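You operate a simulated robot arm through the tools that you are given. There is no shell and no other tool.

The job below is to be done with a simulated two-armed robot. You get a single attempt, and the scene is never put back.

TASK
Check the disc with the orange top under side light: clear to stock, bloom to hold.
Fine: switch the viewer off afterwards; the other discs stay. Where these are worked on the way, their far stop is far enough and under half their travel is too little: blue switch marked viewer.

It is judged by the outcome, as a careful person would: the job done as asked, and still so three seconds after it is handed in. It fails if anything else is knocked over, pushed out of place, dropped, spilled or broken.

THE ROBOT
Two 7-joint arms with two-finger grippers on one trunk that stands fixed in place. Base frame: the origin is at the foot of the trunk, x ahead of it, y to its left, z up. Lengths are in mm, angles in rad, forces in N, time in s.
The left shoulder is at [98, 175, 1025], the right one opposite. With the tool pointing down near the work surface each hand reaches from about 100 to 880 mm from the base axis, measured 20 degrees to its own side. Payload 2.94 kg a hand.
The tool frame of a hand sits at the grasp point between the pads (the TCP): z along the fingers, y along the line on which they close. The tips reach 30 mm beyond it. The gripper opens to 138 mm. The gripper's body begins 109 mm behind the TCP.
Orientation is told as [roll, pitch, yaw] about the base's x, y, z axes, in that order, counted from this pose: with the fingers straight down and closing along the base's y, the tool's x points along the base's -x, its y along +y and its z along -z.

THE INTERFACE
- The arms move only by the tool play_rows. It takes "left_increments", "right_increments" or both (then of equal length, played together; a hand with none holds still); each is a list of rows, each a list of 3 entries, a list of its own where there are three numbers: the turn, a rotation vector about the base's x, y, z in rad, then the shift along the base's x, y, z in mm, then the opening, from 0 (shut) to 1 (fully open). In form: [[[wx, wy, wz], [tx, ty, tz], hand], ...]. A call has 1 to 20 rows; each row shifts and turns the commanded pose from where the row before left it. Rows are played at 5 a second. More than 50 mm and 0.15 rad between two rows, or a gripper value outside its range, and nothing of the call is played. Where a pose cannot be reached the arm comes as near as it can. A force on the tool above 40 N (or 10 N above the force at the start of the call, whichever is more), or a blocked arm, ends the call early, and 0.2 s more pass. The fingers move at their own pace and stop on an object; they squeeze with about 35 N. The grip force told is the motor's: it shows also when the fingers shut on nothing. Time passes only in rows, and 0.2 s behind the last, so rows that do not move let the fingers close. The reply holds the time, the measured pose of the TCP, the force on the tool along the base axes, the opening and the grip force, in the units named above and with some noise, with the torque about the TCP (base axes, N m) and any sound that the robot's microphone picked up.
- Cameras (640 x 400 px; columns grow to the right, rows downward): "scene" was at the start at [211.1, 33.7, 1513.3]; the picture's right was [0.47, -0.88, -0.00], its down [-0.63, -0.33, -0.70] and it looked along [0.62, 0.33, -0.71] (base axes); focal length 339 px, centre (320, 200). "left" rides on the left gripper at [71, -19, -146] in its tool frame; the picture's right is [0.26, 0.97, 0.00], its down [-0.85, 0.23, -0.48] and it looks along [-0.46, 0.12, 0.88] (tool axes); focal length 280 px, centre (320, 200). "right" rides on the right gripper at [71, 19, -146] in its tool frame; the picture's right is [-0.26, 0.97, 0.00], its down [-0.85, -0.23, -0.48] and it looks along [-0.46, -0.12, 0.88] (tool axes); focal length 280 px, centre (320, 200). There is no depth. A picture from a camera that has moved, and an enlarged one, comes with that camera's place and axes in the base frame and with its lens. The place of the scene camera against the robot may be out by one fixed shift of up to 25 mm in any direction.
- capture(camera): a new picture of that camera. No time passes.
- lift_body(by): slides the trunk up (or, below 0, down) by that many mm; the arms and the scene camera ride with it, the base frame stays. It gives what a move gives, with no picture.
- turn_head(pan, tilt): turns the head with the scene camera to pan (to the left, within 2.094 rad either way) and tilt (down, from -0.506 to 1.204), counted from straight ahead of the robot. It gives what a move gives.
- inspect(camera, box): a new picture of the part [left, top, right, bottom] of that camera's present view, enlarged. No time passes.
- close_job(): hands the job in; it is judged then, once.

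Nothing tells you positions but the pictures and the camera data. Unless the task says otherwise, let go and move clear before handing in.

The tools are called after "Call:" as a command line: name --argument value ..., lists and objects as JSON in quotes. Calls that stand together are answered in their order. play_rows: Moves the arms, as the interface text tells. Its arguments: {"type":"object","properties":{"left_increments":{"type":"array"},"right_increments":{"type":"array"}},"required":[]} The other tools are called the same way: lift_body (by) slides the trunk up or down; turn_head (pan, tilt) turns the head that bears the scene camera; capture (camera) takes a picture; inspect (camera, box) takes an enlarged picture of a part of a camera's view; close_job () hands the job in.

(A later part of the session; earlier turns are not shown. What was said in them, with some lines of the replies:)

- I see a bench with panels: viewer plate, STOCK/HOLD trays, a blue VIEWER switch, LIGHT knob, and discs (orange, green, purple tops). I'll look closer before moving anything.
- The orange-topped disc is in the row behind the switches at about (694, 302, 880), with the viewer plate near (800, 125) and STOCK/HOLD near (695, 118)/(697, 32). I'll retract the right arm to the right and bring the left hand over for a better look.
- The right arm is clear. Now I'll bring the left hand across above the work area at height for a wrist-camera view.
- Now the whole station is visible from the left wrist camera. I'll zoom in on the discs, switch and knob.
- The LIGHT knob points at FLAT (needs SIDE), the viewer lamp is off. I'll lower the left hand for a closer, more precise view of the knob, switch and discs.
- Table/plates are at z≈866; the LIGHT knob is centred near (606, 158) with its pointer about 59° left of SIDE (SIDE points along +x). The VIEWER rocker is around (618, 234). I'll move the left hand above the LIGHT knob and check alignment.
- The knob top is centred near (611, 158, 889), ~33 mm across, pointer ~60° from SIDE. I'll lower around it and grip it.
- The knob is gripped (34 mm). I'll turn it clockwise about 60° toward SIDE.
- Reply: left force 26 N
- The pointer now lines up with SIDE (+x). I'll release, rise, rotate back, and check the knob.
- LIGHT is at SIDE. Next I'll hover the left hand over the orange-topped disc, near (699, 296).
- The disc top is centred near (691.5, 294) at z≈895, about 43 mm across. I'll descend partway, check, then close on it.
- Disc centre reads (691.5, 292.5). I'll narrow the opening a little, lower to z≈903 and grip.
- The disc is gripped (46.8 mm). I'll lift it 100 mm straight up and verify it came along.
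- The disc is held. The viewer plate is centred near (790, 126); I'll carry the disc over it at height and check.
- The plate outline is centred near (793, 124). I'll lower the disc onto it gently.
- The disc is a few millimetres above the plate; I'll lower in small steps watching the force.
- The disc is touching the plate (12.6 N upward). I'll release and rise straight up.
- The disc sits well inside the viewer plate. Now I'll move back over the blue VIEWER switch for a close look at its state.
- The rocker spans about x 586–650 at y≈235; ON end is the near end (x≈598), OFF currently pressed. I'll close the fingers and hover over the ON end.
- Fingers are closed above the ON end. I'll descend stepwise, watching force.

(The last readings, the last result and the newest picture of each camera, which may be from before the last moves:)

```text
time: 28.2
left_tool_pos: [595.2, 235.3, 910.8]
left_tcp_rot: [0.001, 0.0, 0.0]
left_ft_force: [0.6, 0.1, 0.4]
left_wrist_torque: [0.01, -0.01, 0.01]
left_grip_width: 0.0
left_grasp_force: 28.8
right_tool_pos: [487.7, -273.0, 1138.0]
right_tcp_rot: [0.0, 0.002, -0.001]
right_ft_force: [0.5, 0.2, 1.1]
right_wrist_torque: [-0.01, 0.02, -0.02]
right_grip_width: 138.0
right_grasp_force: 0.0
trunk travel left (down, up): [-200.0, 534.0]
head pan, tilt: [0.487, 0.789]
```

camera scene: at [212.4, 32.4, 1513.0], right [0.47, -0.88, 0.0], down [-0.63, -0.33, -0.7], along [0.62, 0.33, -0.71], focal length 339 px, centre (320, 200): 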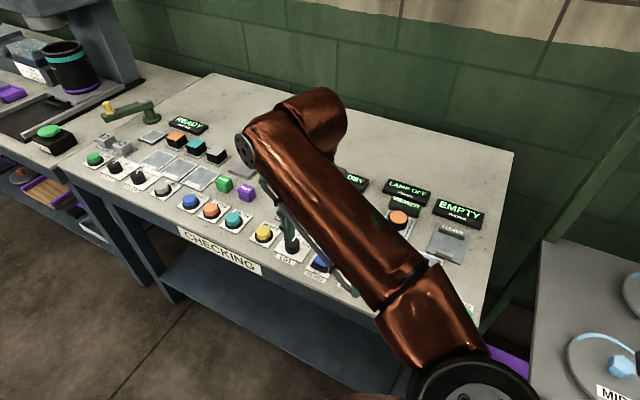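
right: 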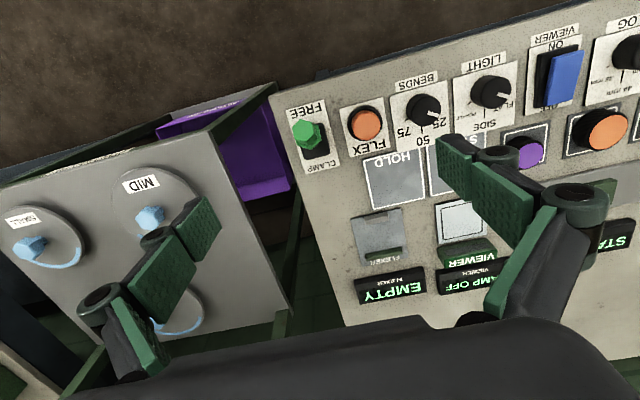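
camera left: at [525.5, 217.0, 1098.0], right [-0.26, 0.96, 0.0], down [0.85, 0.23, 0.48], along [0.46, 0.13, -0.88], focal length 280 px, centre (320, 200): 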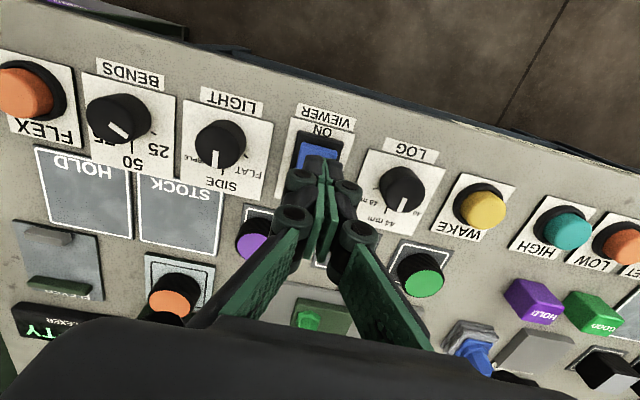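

No contact yet with tips at ≈881; continuing in small steps.

Call:
play_rows --left_increments '[[[0, 0, 0], [0, 0, -2], 0.0], [[0, 0, 0], [0, 0, -2], 0.0], [[0, 0, 0], [0, 0, 0], 0.0]]'

Call:
inspect --camera "left" --box '[220, 60, 440, 220]'

```text
time: 29.0
left_tool_pos: [596.3, 235.7, 907.8]
left_tcp_rot: [0.003, -0.005, 0.0]
left_ft_force: [-3.1, 1.2, 16.8]
left_wrist_torque: [0.03, -0.14, 0.03]
left_grip_width: 6.0
left_grasp_force: 28.3
right_tool_pos: [485.3, -273.6, 1140.1]
right_tcp_rot: [0.004, 0.0, -0.001]
right_ft_force: [-0.6, -1.1, -0.2]
right_wrist_torque: [0.01, 0.01, -0.01]
right_grip_width: 138.1
right_grasp_force: 0.1
trunk travel left (down, up): [-200.0, 534.0]
head pan, tilt: [0.487, 0.789]
```

```text
2.50 times, centred on (330, 140) of left
camera zoom: at [524.8, 216.3, 1054.2], right [-0.26, 0.96, 0.0], down [0.85, 0.23, 0.48], along [0.46, 0.13, -0.88], focal length 701 px, centre (295, 350)
```

zoom: 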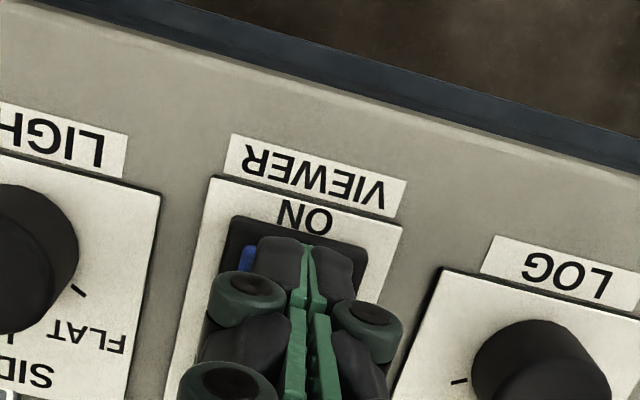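

Contact with the rocker's ON end (≈17 N). Triangulation says ON end is the raised one, so I'll keep pressing in small steps.

Call:
play_rows --left_increments '[[[0, 0, 0], [0, 0, -2], 0.0], [[0, 0, 0], [0, 0, -1], 0.0], [[0, 0, 0], [0, 0, 0], 0.0]]'

Call:
capture --camera "left"

Call:
inspect --camera "scene" --box '[340, 150, 500, 270]'

```text
time: 29.9
left_tool_pos: [595.9, 235.5, 909.0]
left_tcp_rot: [0.002, -0.009, -0.002]
left_ft_force: [-9.7, -3.6, 16.9]
left_wrist_torque: [-0.07, 0.04, 0.0]
left_grip_width: 5.9
left_grasp_force: 28.1
right_tool_pos: [485.7, -274.9, 1140.4]
right_tcp_rot: [0.002, 0.0, 0.0]
right_ft_force: [0.7, 0.3, -0.2]
right_wrist_torque: [-0.01, -0.01, 0.01]
right_grip_width: 138.1
right_grasp_force: 0.1
trunk travel left (down, up): [-200.0, 534.0]
head pan, tilt: [0.487, 0.789]
stopped in row 3 (left hand): the force on the tool passed its limit at 40 N (the readings are from after the stop); the commanded pose is now the measured one
```

```text
taken
camera left: at [524.1, 216.3, 1053.7], right [-0.26, 0.97, 0.0], down [0.84, 0.23, 0.49], along [0.47, 0.13, -0.87], focal length 280 px, centre (320, 200)
```

left: 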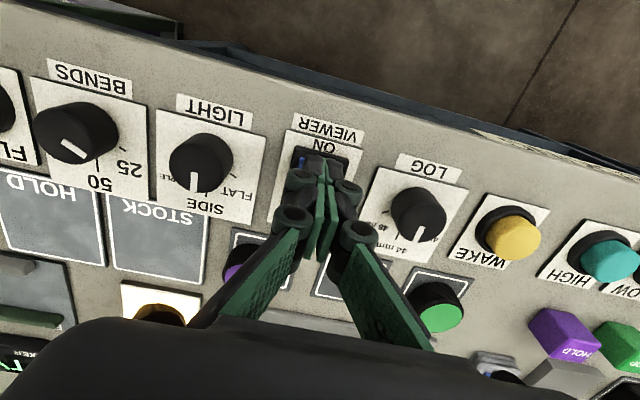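

```text
3.33 times, centred on (420, 210) of scene
camera zoom: at [208.6, 32.1, 1513.4], right [0.47, -0.88, 0.0], down [-0.63, -0.33, -0.71], along [0.62, 0.33, -0.71], focal length 1131 px, centre (-13, 167)
```

zoom: 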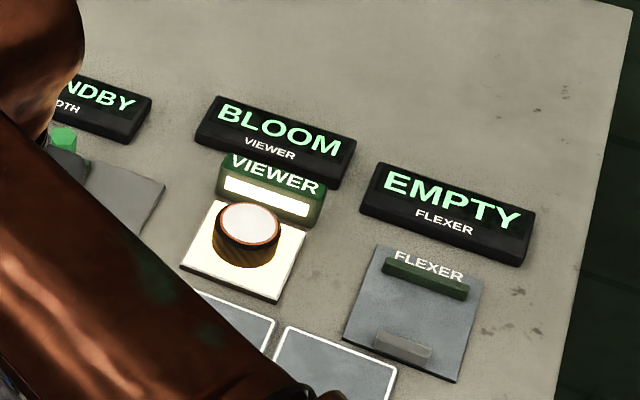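

The lamp came on and the viewer display reads BLOOM. I'll lift off the switch and look again to confirm the reading is stable.

Call:
play_rows --left_increments '[[[0, 0, 0], [0, 0, 10], 0.0], [[0, 0, 0], [0, 0, 30], 0.0], [[0, 0, 0], [0, 0, 40], 0.0], [[0, 0, 0], [0, 0, 0], 0.0]]'

Call:
inspect --camera "left" --box '[220, 90, 420, 230]'

Call:
capture --camera "left"

Call:
inspect --camera "scene" --box '[340, 150, 500, 270]'

```text
time: 30.9
left_tool_pos: [598.6, 235.7, 987.3]
left_tcp_rot: [0.0, -0.008, 0.0]
left_ft_force: [0.4, 0.4, 0.0]
left_wrist_torque: [0.03, 0.0, -0.04]
left_grip_width: 0.0
left_grasp_force: 28.2
right_tool_pos: [487.5, -273.8, 1137.7]
right_tcp_rot: [0.002, 0.003, 0.001]
right_ft_force: [-0.3, 0.2, -0.1]
right_wrist_torque: [-0.01, 0.01, 0.01]
right_grip_width: 137.8
right_grasp_force: 0.1
trunk travel left (down, up): [-200.0, 534.0]
head pan, tilt: [0.487, 0.789]
```

```text
2.86 times, centred on (320, 160) of left
camera zoom: at [527.2, 216.7, 1132.3], right [-0.26, 0.97, 0.0], down [0.85, 0.23, 0.48], along [0.47, 0.13, -0.88], focal length 801 px, centre (320, 314)
```

zoom: 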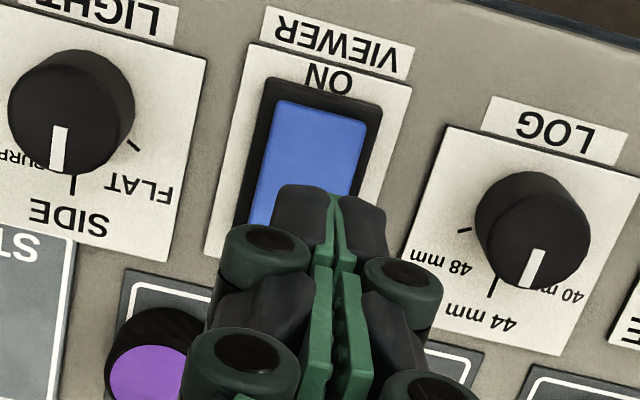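

```text
taken
camera left: at [527.2, 216.7, 1132.3], right [-0.26, 0.97, 0.0], down [0.85, 0.23, 0.48], along [0.47, 0.13, -0.88], focal length 280 px, centre (320, 200)
```

left: 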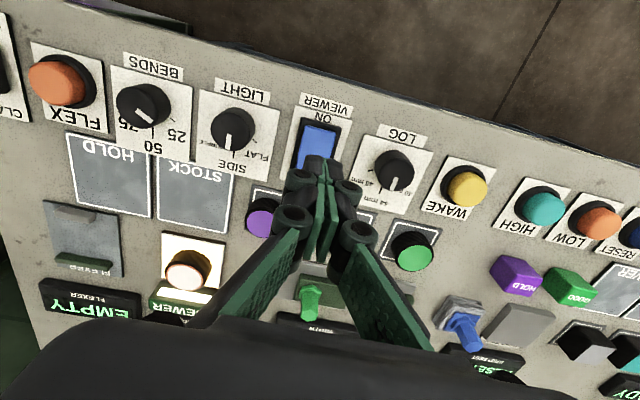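

```text
3.33 times, centred on (420, 210) of scene
camera zoom: at [211.1, 32.9, 1513.3], right [0.47, -0.88, 0.0], down [-0.63, -0.33, -0.7], along [0.62, 0.33, -0.71], focal length 1131 px, centre (-13, 167)
```

zoom: 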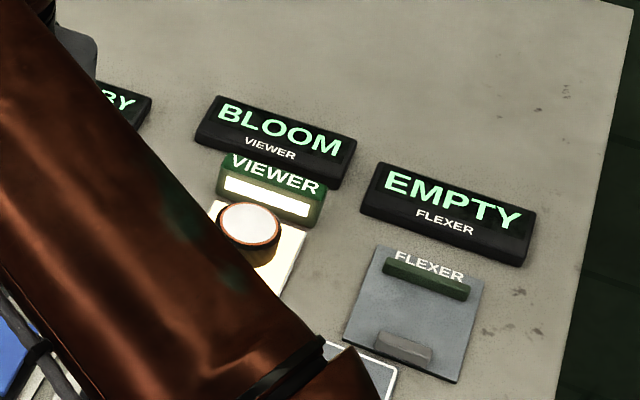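

The reading stays BLOOM under SIDE light, and the disc face looks clouded white, so it goes to HOLD (tray centre ≈ (697, 40)). I'll go back above the disc with the fingers opened.

Call:
play_rows --left_increments '[[[0, 0.008, 0], [32.2, -18.3, 3], 0.2], [[0, 0, 0], [32.2, -18.3, 0], 0.4], [[0, 0, 0], [32.2, -18.3, 0], 0.5], [[0, 0, 0], [32.2, -18.3, 0], 0.5], [[0, 0, 0], [32.2, -18.3, 0], 0.5], [[0, 0, 0], [32.4, -18.3, 0], 0.5], [[0, 0, 0], [0, 0, 0], 0.5], [[0, 0, 0], [0, 0, 0], 0.5]]'

Call:
capture --camera "left"

Call:
inspect --camera "left" --box '[220, 80, 420, 260]'

```text
time: 32.8
left_tool_pos: [792.1, 124.2, 989.5]
left_tcp_rot: [0.002, 0.004, 0.001]
left_ft_force: [-0.4, 0.1, -0.4]
left_wrist_torque: [-0.02, 0.01, -0.01]
left_grip_width: 69.1
left_grasp_force: 0.0
right_tool_pos: [489.0, -272.7, 1137.6]
right_tcp_rot: [0.0, 0.0, -0.001]
right_ft_force: [0.0, -0.4, 0.1]
right_wrist_torque: [-0.02, 0.02, 0.01]
right_grip_width: 138.1
right_grasp_force: 0.1
trunk travel left (down, up): [-200.0, 534.0]
head pan, tilt: [0.487, 0.789]
```

```text
taken
camera left: at [721.4, 106.3, 1134.8], right [-0.26, 0.97, 0.0], down [0.85, 0.23, 0.48], along [0.46, 0.13, -0.88], focal length 280 px, centre (320, 200)
```

left: 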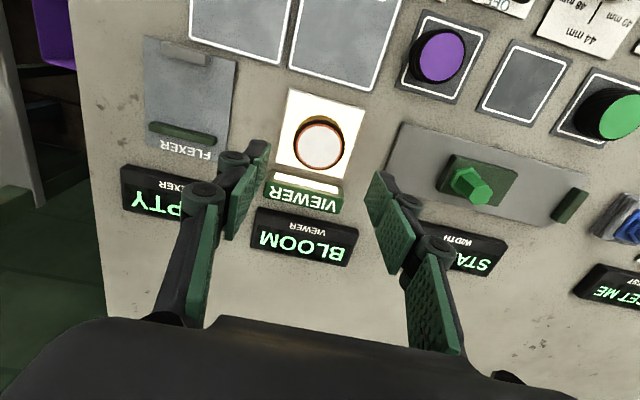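

```text
2.22 times, centred on (320, 170) of left
camera zoom: at [721.4, 106.3, 1134.8], right [-0.26, 0.97, 0.0], down [0.85, 0.23, 0.48], along [0.46, 0.13, -0.88], focal length 623 px, centre (320, 267)
```

zoom: 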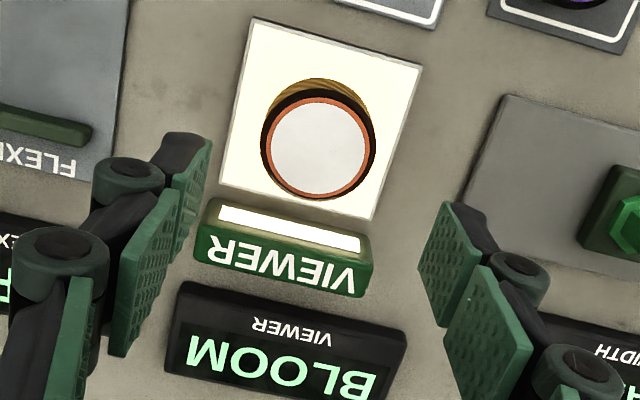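

BLOOM is confirmed and stable. I'll lower onto the disc and grip it.

Call:
play_rows --left_increments '[[[0, 0, 0], [1, 0.8, -30], 0.5], [[0, 0, 0], [0, 0, -30], 0.5], [[0, 0, 0], [0, 0, -22], 0.5], [[0, 0, 0], [0, 0, 0], 0.35], [[0, 0, 0], [0, 0, 0], 0.2], [[0, 0, 0], [0, 0, 0], 0.2], [[0, 0, 0], [0, 0, 0], 0.2]]'

Call:
capture --camera "left"

```text
time: 34.4
left_tool_pos: [792.1, 125.9, 908.3]
left_tcp_rot: [0.004, 0.002, 0.001]
left_ft_force: [-0.3, 0.0, 0.9]
left_wrist_torque: [0.01, 0.01, 0.0]
left_grip_width: 46.7
left_grasp_force: 34.8
right_tool_pos: [488.6, -273.1, 1139.8]
right_tcp_rot: [0.002, 0.002, 0.001]
right_ft_force: [-1.3, 0.0, 0.2]
right_wrist_torque: [0.0, 0.01, 0.0]
right_grip_width: 138.1
right_grasp_force: 0.0
trunk travel left (down, up): [-200.0, 534.0]
head pan, tilt: [0.487, 0.789]
```

```text
taken
camera left: at [721.9, 108.0, 1053.2], right [-0.26, 0.97, 0.0], down [0.85, 0.23, 0.48], along [0.46, 0.13, -0.88], focal length 280 px, centre (320, 200)
```

left: 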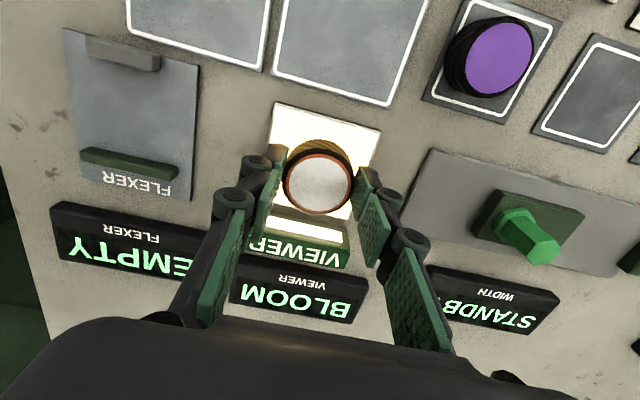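

Gripped at 46.7 mm. I'll lift and carry the disc to hover over HOLD.

Call:
play_rows --left_increments '[[[0, 0, 0], [0, 0, 15], 0.2], [[0, 0, 0], [0, 0, 35], 0.2], [[0, 0, 0], [0, 0, 35], 0.2], [[0, 0, 0], [-24, -21.5, 0], 0.2], [[0, 0, 0], [-24, -21.5, 0], 0.2], [[0, 0, 0], [-24, -21.5, 0], 0.2], [[0, 0, 0], [-23, -21.5, 0], 0.2], [[0, 0, 0], [0, 0, 0], 0.2]]'

Call:
capture --camera "left"

Call:
capture --camera "scene"

```text
time: 36.1
left_tool_pos: [699.8, 42.4, 991.9]
left_tcp_rot: [0.003, 0.0, 0.003]
left_ft_force: [1.1, -0.1, -1.0]
left_wrist_torque: [-0.04, 0.03, 0.0]
left_grip_width: 46.3
left_grasp_force: 34.9
right_tool_pos: [489.1, -273.4, 1138.9]
right_tcp_rot: [0.001, 0.003, 0.002]
right_ft_force: [0.8, -0.2, -0.5]
right_wrist_torque: [0.03, 0.05, 0.01]
right_grip_width: 138.0
right_grasp_force: 0.0
trunk travel left (down, up): [-200.0, 534.0]
head pan, tilt: [0.487, 0.789]
```

```text
taken
camera left: at [629.9, 23.5, 1137.3], right [-0.26, 0.96, 0.0], down [0.85, 0.23, 0.47], along [0.46, 0.13, -0.88], focal length 280 px, centre (320, 200)
```

left: 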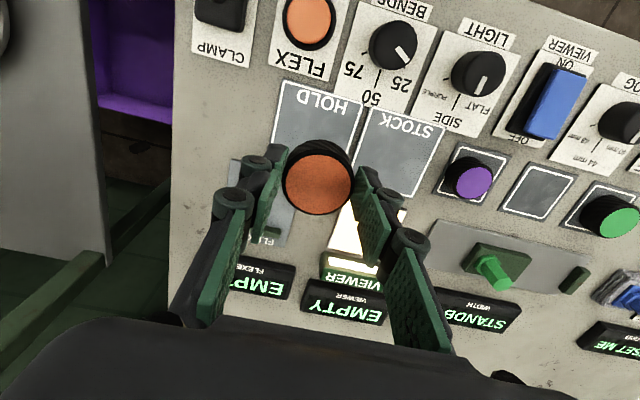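

```text
taken
camera scene: at [212.7, 33.3, 1513.0], right [0.47, -0.88, 0.0], down [-0.63, -0.33, -0.7], along [0.62, 0.33, -0.71], focal length 339 px, centre (320, 200)
```

scene: 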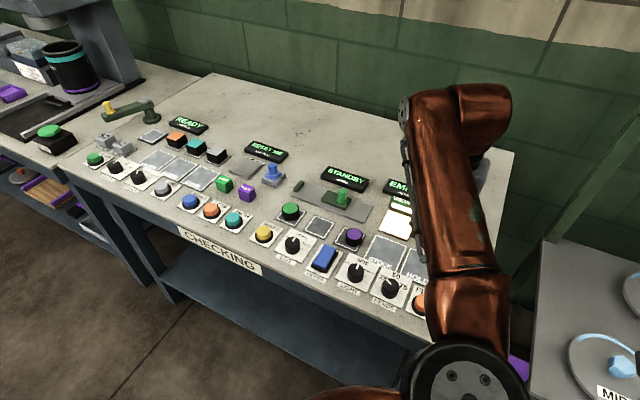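

HOLD spans about y −2…76, x 660…735. I'll shift slightly to the centre and lower the disc.

Call:
play_rows --left_increments '[[[0, 0, 0], [-2, -4.5, -30], 0.2], [[0, 0, 0], [0, 0, -30], 0.2], [[0, 0, 0], [0, 0, -18], 0.2], [[0, 0, 0], [0, 0, 0], 0.2]]'

Call:
capture --camera "left"

```text
time: 37.1
left_tool_pos: [695.7, 37.0, 913.0]
left_tcp_rot: [0.003, 0.001, 0.0]
left_ft_force: [0.8, -0.4, 0.3]
left_wrist_torque: [0.04, 0.01, -0.02]
left_grip_width: 46.6
left_grasp_force: 34.7
right_tool_pos: [487.9, -273.3, 1139.2]
right_tcp_rot: [0.001, 0.001, -0.001]
right_ft_force: [0.6, 0.5, -0.2]
right_wrist_torque: [0.01, 0.0, 0.0]
right_grip_width: 137.9
right_grasp_force: 0.1
trunk travel left (down, up): [-200.0, 534.0]
head pan, tilt: [0.487, 0.789]
```

```text
taken
camera left: at [623.9, 17.0, 1059.5], right [-0.26, 0.97, 0.0], down [0.85, 0.23, 0.48], along [0.46, 0.13, -0.88], focal length 280 px, centre (320, 200)
```

left: 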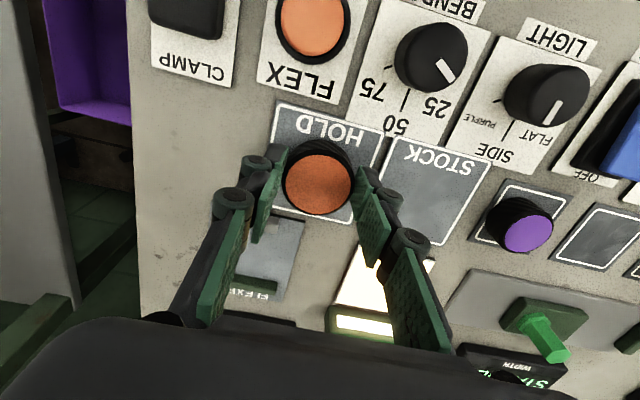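

Tray centre refined to about (700, 35). I'll adjust slightly and lower gently to contact.

Call:
play_rows --left_increments '[[[0, 0, 0], [3, -2, -3], 0.2], [[0, 0, 0], [0, 0, -2], 0.2], [[0, 0, 0], [0, 0, -2], 0.2], [[0, 0, 0], [0, 0, 0], 0.2]]'

```text
time: 38.1
left_tool_pos: [697.9, 34.5, 908.6]
left_tcp_rot: [0.004, 0.002, 0.0]
left_ft_force: [0.1, 0.7, -0.7]
left_wrist_torque: [-0.02, -0.02, -0.01]
left_grip_width: 46.4
left_grasp_force: 34.4
right_tool_pos: [488.2, -273.7, 1138.9]
right_tcp_rot: [0.003, 0.002, 0.0]
right_ft_force: [1.0, 0.5, -1.2]
right_wrist_torque: [-0.03, -0.06, 0.03]
right_grip_width: 137.9
right_grasp_force: 0.1
trunk travel left (down, up): [-200.0, 534.0]
head pan, tilt: [0.487, 0.789]
```

Call:
play_rows --left_increments '[[[0, 0, 0], [0, 0, -1], 0.2], [[0, 0, 0], [0, 0, -1], 0.2], [[0, 0, 0], [0, 0, -1], 0.2], [[0, 0, 0], [0, 0, 0], 0.2]]'

```text
time: 39.1
left_tool_pos: [697.6, 35.0, 905.5]
left_tcp_rot: [0.003, 0.002, -0.001]
left_ft_force: [1.4, -0.9, 4.7]
left_wrist_torque: [-0.07, -0.04, -0.02]
left_grip_width: 46.5
left_grasp_force: 34.7
right_tool_pos: [487.8, -273.2, 1139.9]
right_tcp_rot: [0.003, 0.0, -0.002]
right_ft_force: [-0.3, 0.4, -0.3]
right_wrist_torque: [-0.01, -0.01, -0.01]
right_grip_width: 138.0
right_grasp_force: 0.0
trunk travel left (down, up): [-200.0, 534.0]
head pan, tilt: [0.487, 0.789]
```

The disc is touching the HOLD tray (4.7 N). I'll release and rise.

Call:
play_rows --left_increments '[[[0, 0, 0], [0, 0, -0.5], 0.2], [[0, 0, 0], [0, 0, 0], 0.4], [[0, 0, 0], [0, 0, 0], 0.5], [[0, 0, 0], [0, 0, 0], 0.5], [[0, 0, 0], [0, 0, 30], 0.5], [[0, 0, 0], [0, 0, 40], 0.5], [[0, 0, 0], [0, 0, 20], 0.5], [[0, 0, 0], [0, 0, 0], 0.5]]'

Call:
capture --camera "left"

```text
time: 41.0
left_tool_pos: [697.9, 34.1, 995.2]
left_tcp_rot: [0.006, 0.002, -0.001]
left_ft_force: [0.4, -0.1, -1.0]
left_wrist_torque: [0.0, -0.02, -0.01]
left_grip_width: 68.8
left_grasp_force: 0.0
right_tool_pos: [488.1, -273.5, 1138.1]
right_tcp_rot: [0.003, 0.002, 0.001]
right_ft_force: [0.8, -0.1, -0.5]
right_wrist_torque: [0.01, -0.03, -0.02]
right_grip_width: 137.8
right_grasp_force: 0.0
trunk travel left (down, up): [-200.0, 534.0]
head pan, tilt: [0.487, 0.789]
```

```text
taken
camera left: at [627.7, 14.2, 1140.5], right [-0.26, 0.97, 0.0], down [0.85, 0.23, 0.48], along [0.46, 0.13, -0.88], focal length 280 px, centre (320, 200)
```

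left: 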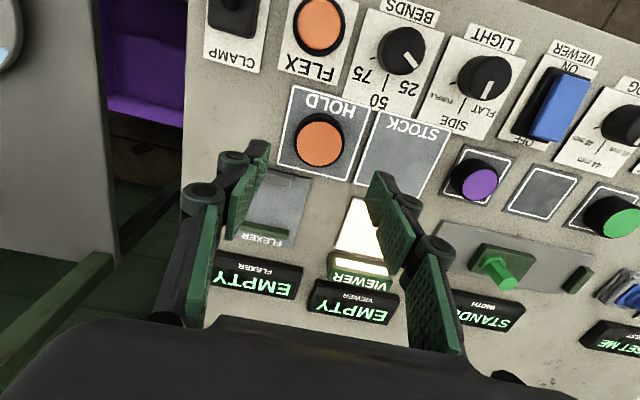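

The orange disc sits inside HOLD. Now I'll close the fingers and hover over the OFF end of the VIEWER switch (≈(638, 235)).

Call:
play_rows --left_increments '[[[-0.005, 0, 0], [-12, 40, 0], 0.3], [[0, 0, 0], [-12, 40, 0], 0.0], [[0, 0, 0], [-12, 40, 0], 0.0], [[0, 0, 0], [-12, 40, 0], 0.0], [[0, 0, 0], [-12, 40.5, 0], 0.0], [[0, 0, 0], [0, 0, -20], 0.0], [[0, 0, 0], [0, 0, -20], 0.0], [[0, 0, 0], [0, 0, 0], 0.0]]'

Call:
capture --camera "left"

Call:
inspect --camera "left" --box '[220, 60, 440, 220]'

```text
time: 42.8
left_tool_pos: [637.6, 235.6, 955.0]
left_tcp_rot: [-0.001, 0.001, 0.0]
left_ft_force: [0.3, -1.3, 0.0]
left_wrist_torque: [-0.03, 0.02, -0.02]
left_grip_width: 0.0
left_grasp_force: 28.2
right_tool_pos: [488.7, -272.5, 1138.5]
right_tcp_rot: [0.003, 0.001, -0.001]
right_ft_force: [0.2, -0.3, 0.0]
right_wrist_torque: [0.03, 0.0, 0.04]
right_grip_width: 137.9
right_grasp_force: 0.1
trunk travel left (down, up): [-200.0, 534.0]
head pan, tilt: [0.487, 0.789]
```

```text
taken
camera left: at [566.8, 216.3, 1100.6], right [-0.26, 0.97, 0.0], down [0.85, 0.23, 0.47], along [0.46, 0.12, -0.88], focal length 280 px, centre (320, 200)
```

left: 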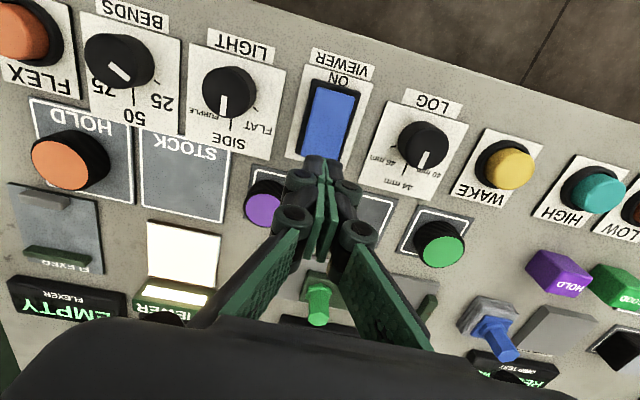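

```text
2.50 times, centred on (330, 140) of left
camera zoom: at [566.8, 216.3, 1100.6], right [-0.26, 0.97, 0.0], down [0.85, 0.23, 0.47], along [0.46, 0.12, -0.88], focal length 701 px, centre (295, 350)
```

zoom: 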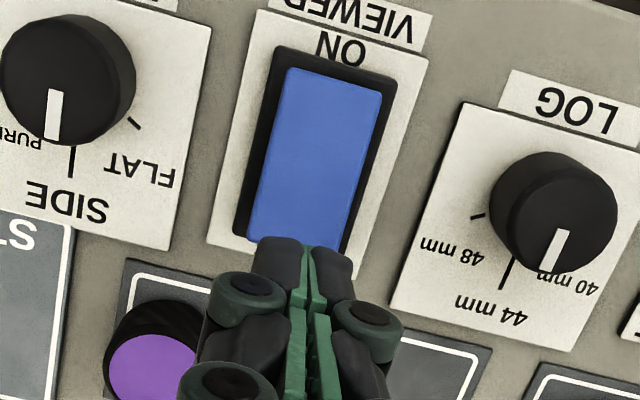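

The fingers are above the raised OFF end. I'll descend in steps.

Call:
play_rows --left_increments '[[[0, 0, 0], [-2, 1, -20], 0.0], [[0, 0, 0], [0, 0, -18], 0.0], [[0, 0, 0], [0, 0, 0], 0.0]]'

```text
time: 43.5
left_tool_pos: [636.1, 236.5, 915.2]
left_tcp_rot: [-0.005, 0.001, -0.002]
left_ft_force: [0.1, -0.4, 0.1]
left_wrist_torque: [0.02, -0.06, -0.01]
left_grip_width: 0.0
left_grasp_force: 28.4
right_tool_pos: [488.2, -273.6, 1139.5]
right_tcp_rot: [0.002, 0.001, 0.0]
right_ft_force: [-0.1, 0.2, -0.4]
right_wrist_torque: [-0.03, 0.0, 0.02]
right_grip_width: 138.1
right_grasp_force: 0.1
trunk travel left (down, up): [-200.0, 534.0]
head pan, tilt: [0.487, 0.789]
```

Call:
play_rows --left_increments '[[[0, 0, 0], [0, 0, -2], 0.0], [[0, 0, 0], [0, 0, -2], 0.0], [[0, 0, 0], [0, 0, -2], 0.0], [[0, 0, 0], [0, 0, 0], 0.0]]'

Call:
inspect --camera "scene" --box '[340, 150, 500, 270]'

```text
time: 44.5
left_tool_pos: [636.0, 237.2, 910.1]
left_tcp_rot: [-0.006, 0.002, 0.001]
left_ft_force: [0.5, 0.1, 0.7]
left_wrist_torque: [0.01, 0.01, 0.02]
left_grip_width: 0.0
left_grasp_force: 28.2
right_tool_pos: [488.1, -273.8, 1138.4]
right_tcp_rot: [0.002, 0.001, -0.001]
right_ft_force: [-0.5, 0.3, -0.5]
right_wrist_torque: [-0.02, 0.01, 0.01]
right_grip_width: 137.9
right_grasp_force: 0.2
trunk travel left (down, up): [-200.0, 534.0]
head pan, tilt: [0.487, 0.789]
```

```text
3.33 times, centred on (420, 210) of scene
camera zoom: at [211.1, 33.0, 1513.3], right [0.47, -0.88, 0.0], down [-0.63, -0.33, -0.7], along [0.62, 0.33, -0.71], focal length 1131 px, centre (-13, 167)
```

zoom: 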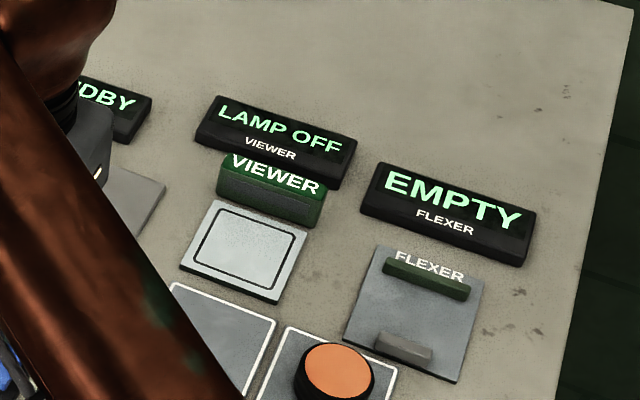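

The lamp is OFF already. I'll press a bit further to be sure the rocker reaches its stop.

Call:
play_rows --left_increments '[[[0, 0, 0], [0, 0, -1.5], 0.0], [[0, 0, 0], [0, 0, -1.5], 0.0], [[0, 0, 0], [0, 0, 0], 0.0]]'

```text
time: 45.4
left_tool_pos: [635.6, 236.5, 909.9]
left_tcp_rot: [-0.002, -0.002, 0.001]
left_ft_force: [1.7, 2.1, 17.9]
left_wrist_torque: [0.03, 0.12, -0.03]
left_grip_width: 5.9
left_grasp_force: 28.4
right_tool_pos: [485.8, -273.5, 1139.3]
right_tcp_rot: [0.001, 0.001, 0.001]
right_ft_force: [-0.5, -0.6, -0.1]
right_wrist_torque: [-0.02, -0.01, 0.0]
right_grip_width: 138.2
right_grasp_force: 0.1
trunk travel left (down, up): [-200.0, 534.0]
head pan, tilt: [0.487, 0.789]
```

The rocker is firm against its OFF stop (≈18 N). I'll lift clear and retract the hand, then verify everything.

Call:
play_rows --left_increments '[[[0, 0, 0], [0, 0, 10], 0.0], [[0, 0, 0], [0, 0, 30], 0.0], [[0, 0, 0], [0, 0, 40], 0.0], [[0, 0, 0], [-20, 0, 35], 0.1], [[0, 0, 0], [-40, 0, 25], 0.3], [[0, 0, 0], [-40, 0, 20], 0.5], [[0, 0, 0], [-20, 0, 20], 0.6], [[0, 0, 0], [0, 0, 0], 0.6], [[0, 0, 0], [0, 0, 0], 0.6]]'

Call:
capture --camera "left"

Call:
inspect --camera "left" --box '[200, 90, 440, 260]'

Call:
capture --camera "scene"

```text
time: 47.4
left_tool_pos: [514.6, 235.9, 1087.0]
left_tcp_rot: [-0.002, 0.002, -0.001]
left_ft_force: [0.3, 0.3, 0.0]
left_wrist_torque: [-0.03, -0.01, 0.0]
left_grip_width: 82.9
left_grasp_force: 0.0
right_tool_pos: [486.6, -273.4, 1139.1]
right_tcp_rot: [0.0, 0.0, 0.0]
right_ft_force: [-0.2, 0.1, -0.1]
right_wrist_torque: [-0.01, -0.05, -0.01]
right_grip_width: 138.1
right_grasp_force: 0.0
trunk travel left (down, up): [-200.0, 534.0]
head pan, tilt: [0.487, 0.789]
```

```text
taken
camera left: at [444.3, 217.3, 1232.1], right [-0.26, 0.97, 0.0], down [0.85, 0.23, 0.47], along [0.46, 0.12, -0.88], focal length 280 px, centre (320, 200)
```

left: 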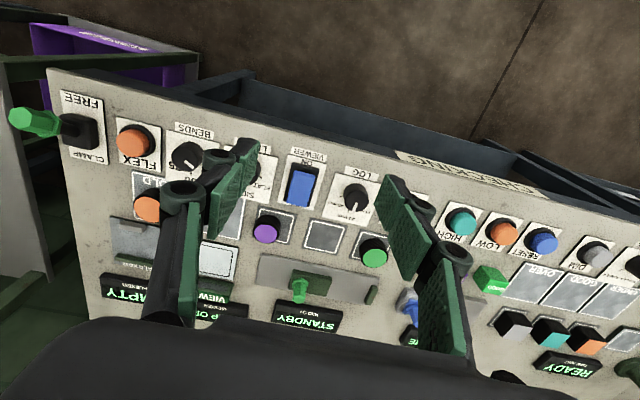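

```text
2.35 times, centred on (320, 175) of left
camera zoom: at [444.3, 217.3, 1232.1], right [-0.26, 0.97, 0.0], down [0.85, 0.23, 0.47], along [0.46, 0.12, -0.88], focal length 660 px, centre (320, 259)
```

zoom: 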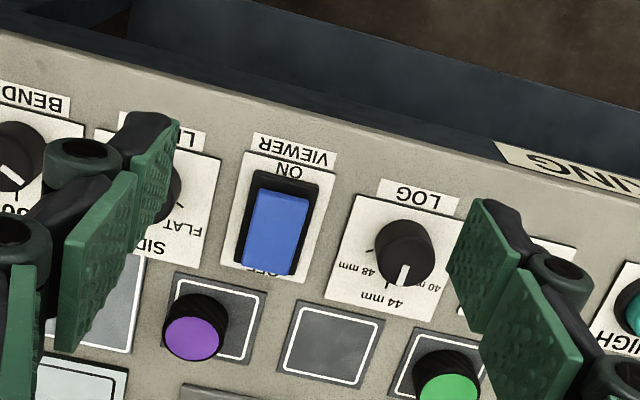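

```text
taken
camera scene: at [210.8, 33.0, 1513.4], right [0.47, -0.88, 0.0], down [-0.63, -0.33, -0.7], along [0.62, 0.33, -0.71], focal length 339 px, centre (320, 200)
```

scene: 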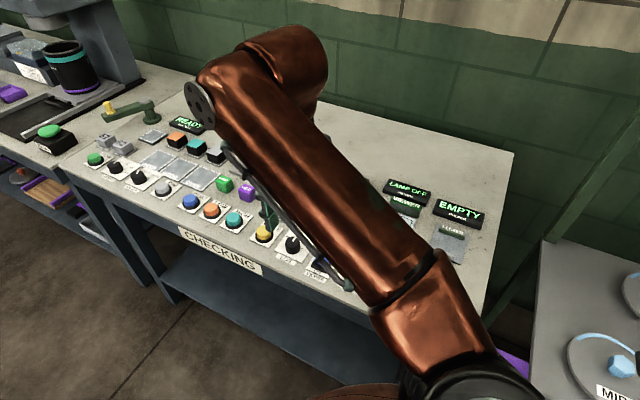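

The viewer is off, and the disc is in HOLD. I'll move the left hand back to its starting side for one final check.

Call:
play_rows --left_increments '[[[0, 0, 0], [5, 35, 20], 0.6], [[0, 0, 0], [5, 40, 20], 0.6], [[0, 0, 0], [5, 40, 20], 0.6], [[0, 0, 0], [5, 40, 20], 0.6], [[0, 0, 0], [5, 40, 10], 0.6], [[0, 0, 0], [0, 25, 0], 0.6], [[0, 0, 0], [0, 0, 0], 0.6]]'

Call:
capture --camera "left"

Call:
inspect --camera "scene" --box '[320, 150, 500, 350]'

Call:
capture --camera "right"

```text
time: 49.0
left_tool_pos: [540.5, 455.8, 1176.9]
left_tcp_rot: [0.0, 0.002, -0.001]
left_ft_force: [-0.4, -0.1, 0.4]
left_wrist_torque: [0.0, 0.03, 0.0]
left_grip_width: 82.7
left_grasp_force: 0.1
right_tool_pos: [487.4, -273.7, 1139.0]
right_tcp_rot: [0.0, 0.0, -0.001]
right_ft_force: [0.4, -0.6, 0.0]
right_wrist_torque: [-0.02, 0.01, 0.0]
right_grip_width: 138.0
right_grasp_force: 0.0
trunk travel left (down, up): [-200.0, 534.0]
head pan, tilt: [0.487, 0.789]
```

```text
taken
camera left: at [470.4, 437.4, 1322.8], right [-0.26, 0.97, 0.0], down [0.85, 0.23, 0.47], along [0.46, 0.12, -0.88], focal length 280 px, centre (320, 200)
```

left: 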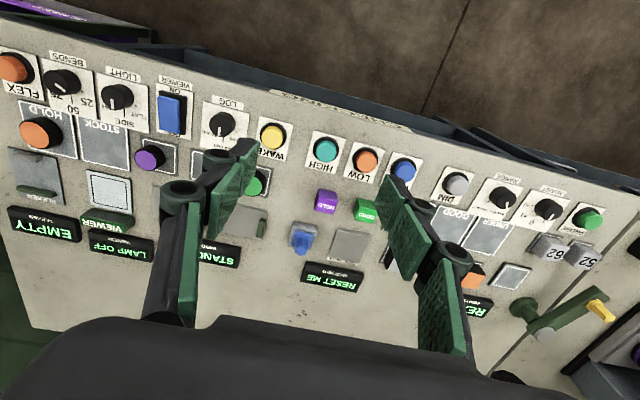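

```text
2.00 times, centred on (410, 250) of scene
camera zoom: at [211.1, 32.9, 1513.3], right [0.47, -0.88, 0.0], down [-0.63, -0.33, -0.7], along [0.62, 0.33, -0.71], focal length 678 px, centre (140, 100)
```

zoom: 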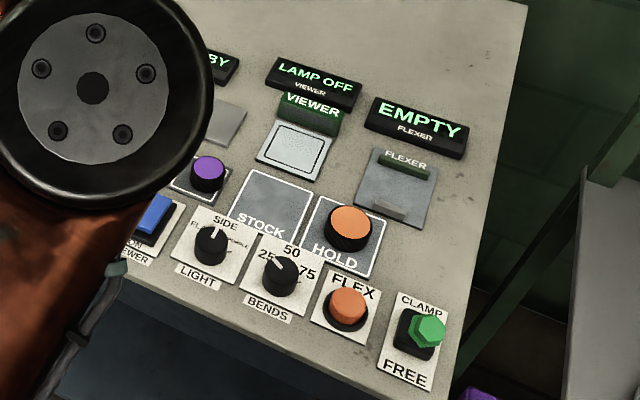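

```text
taken
camera right: at [418.0, -254.8, 1284.7], right [0.26, 0.96, 0.0], down [0.85, -0.23, 0.47], along [0.46, -0.12, -0.88], focal length 280 px, centre (320, 200)
```

right: 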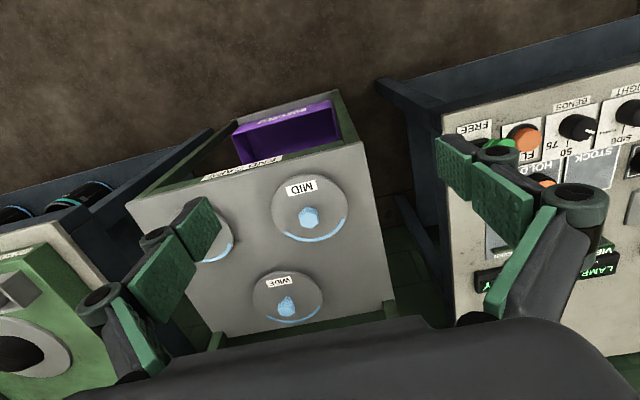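

The orange-topped disc read BLOOM under side light and now sits inside HOLD. The viewer shows LAMP OFF, the other discs are untouched in their slots, and both hands are clear, so I'm handing the job in.

Call:
close_job

```text
The job is handed in.
```

The disc with the orange top read **BLOOM** under side light, so I put it in HOLD. The job has been handed in.

- **Check:** I turned the LIGHT knob from FLAT to SIDE, set the disc on the viewer plate and switched the viewer on. The display read BLOOM in every look I took until I picked the disc up, and the disc's face looked clouded.
- **Placement:** The disc sits inside the HOLD outline, close to its centre.
- **Viewer:** I pressed the blue VIEWER switch to its OFF stop, and the display shows LAMP OFF.
- **Everything else:** The purple and green discs are still in their slots. The LIGHT knob is still at SIDE, since you didn't ask for it to go back. Both hands are empty and clear of the bench.
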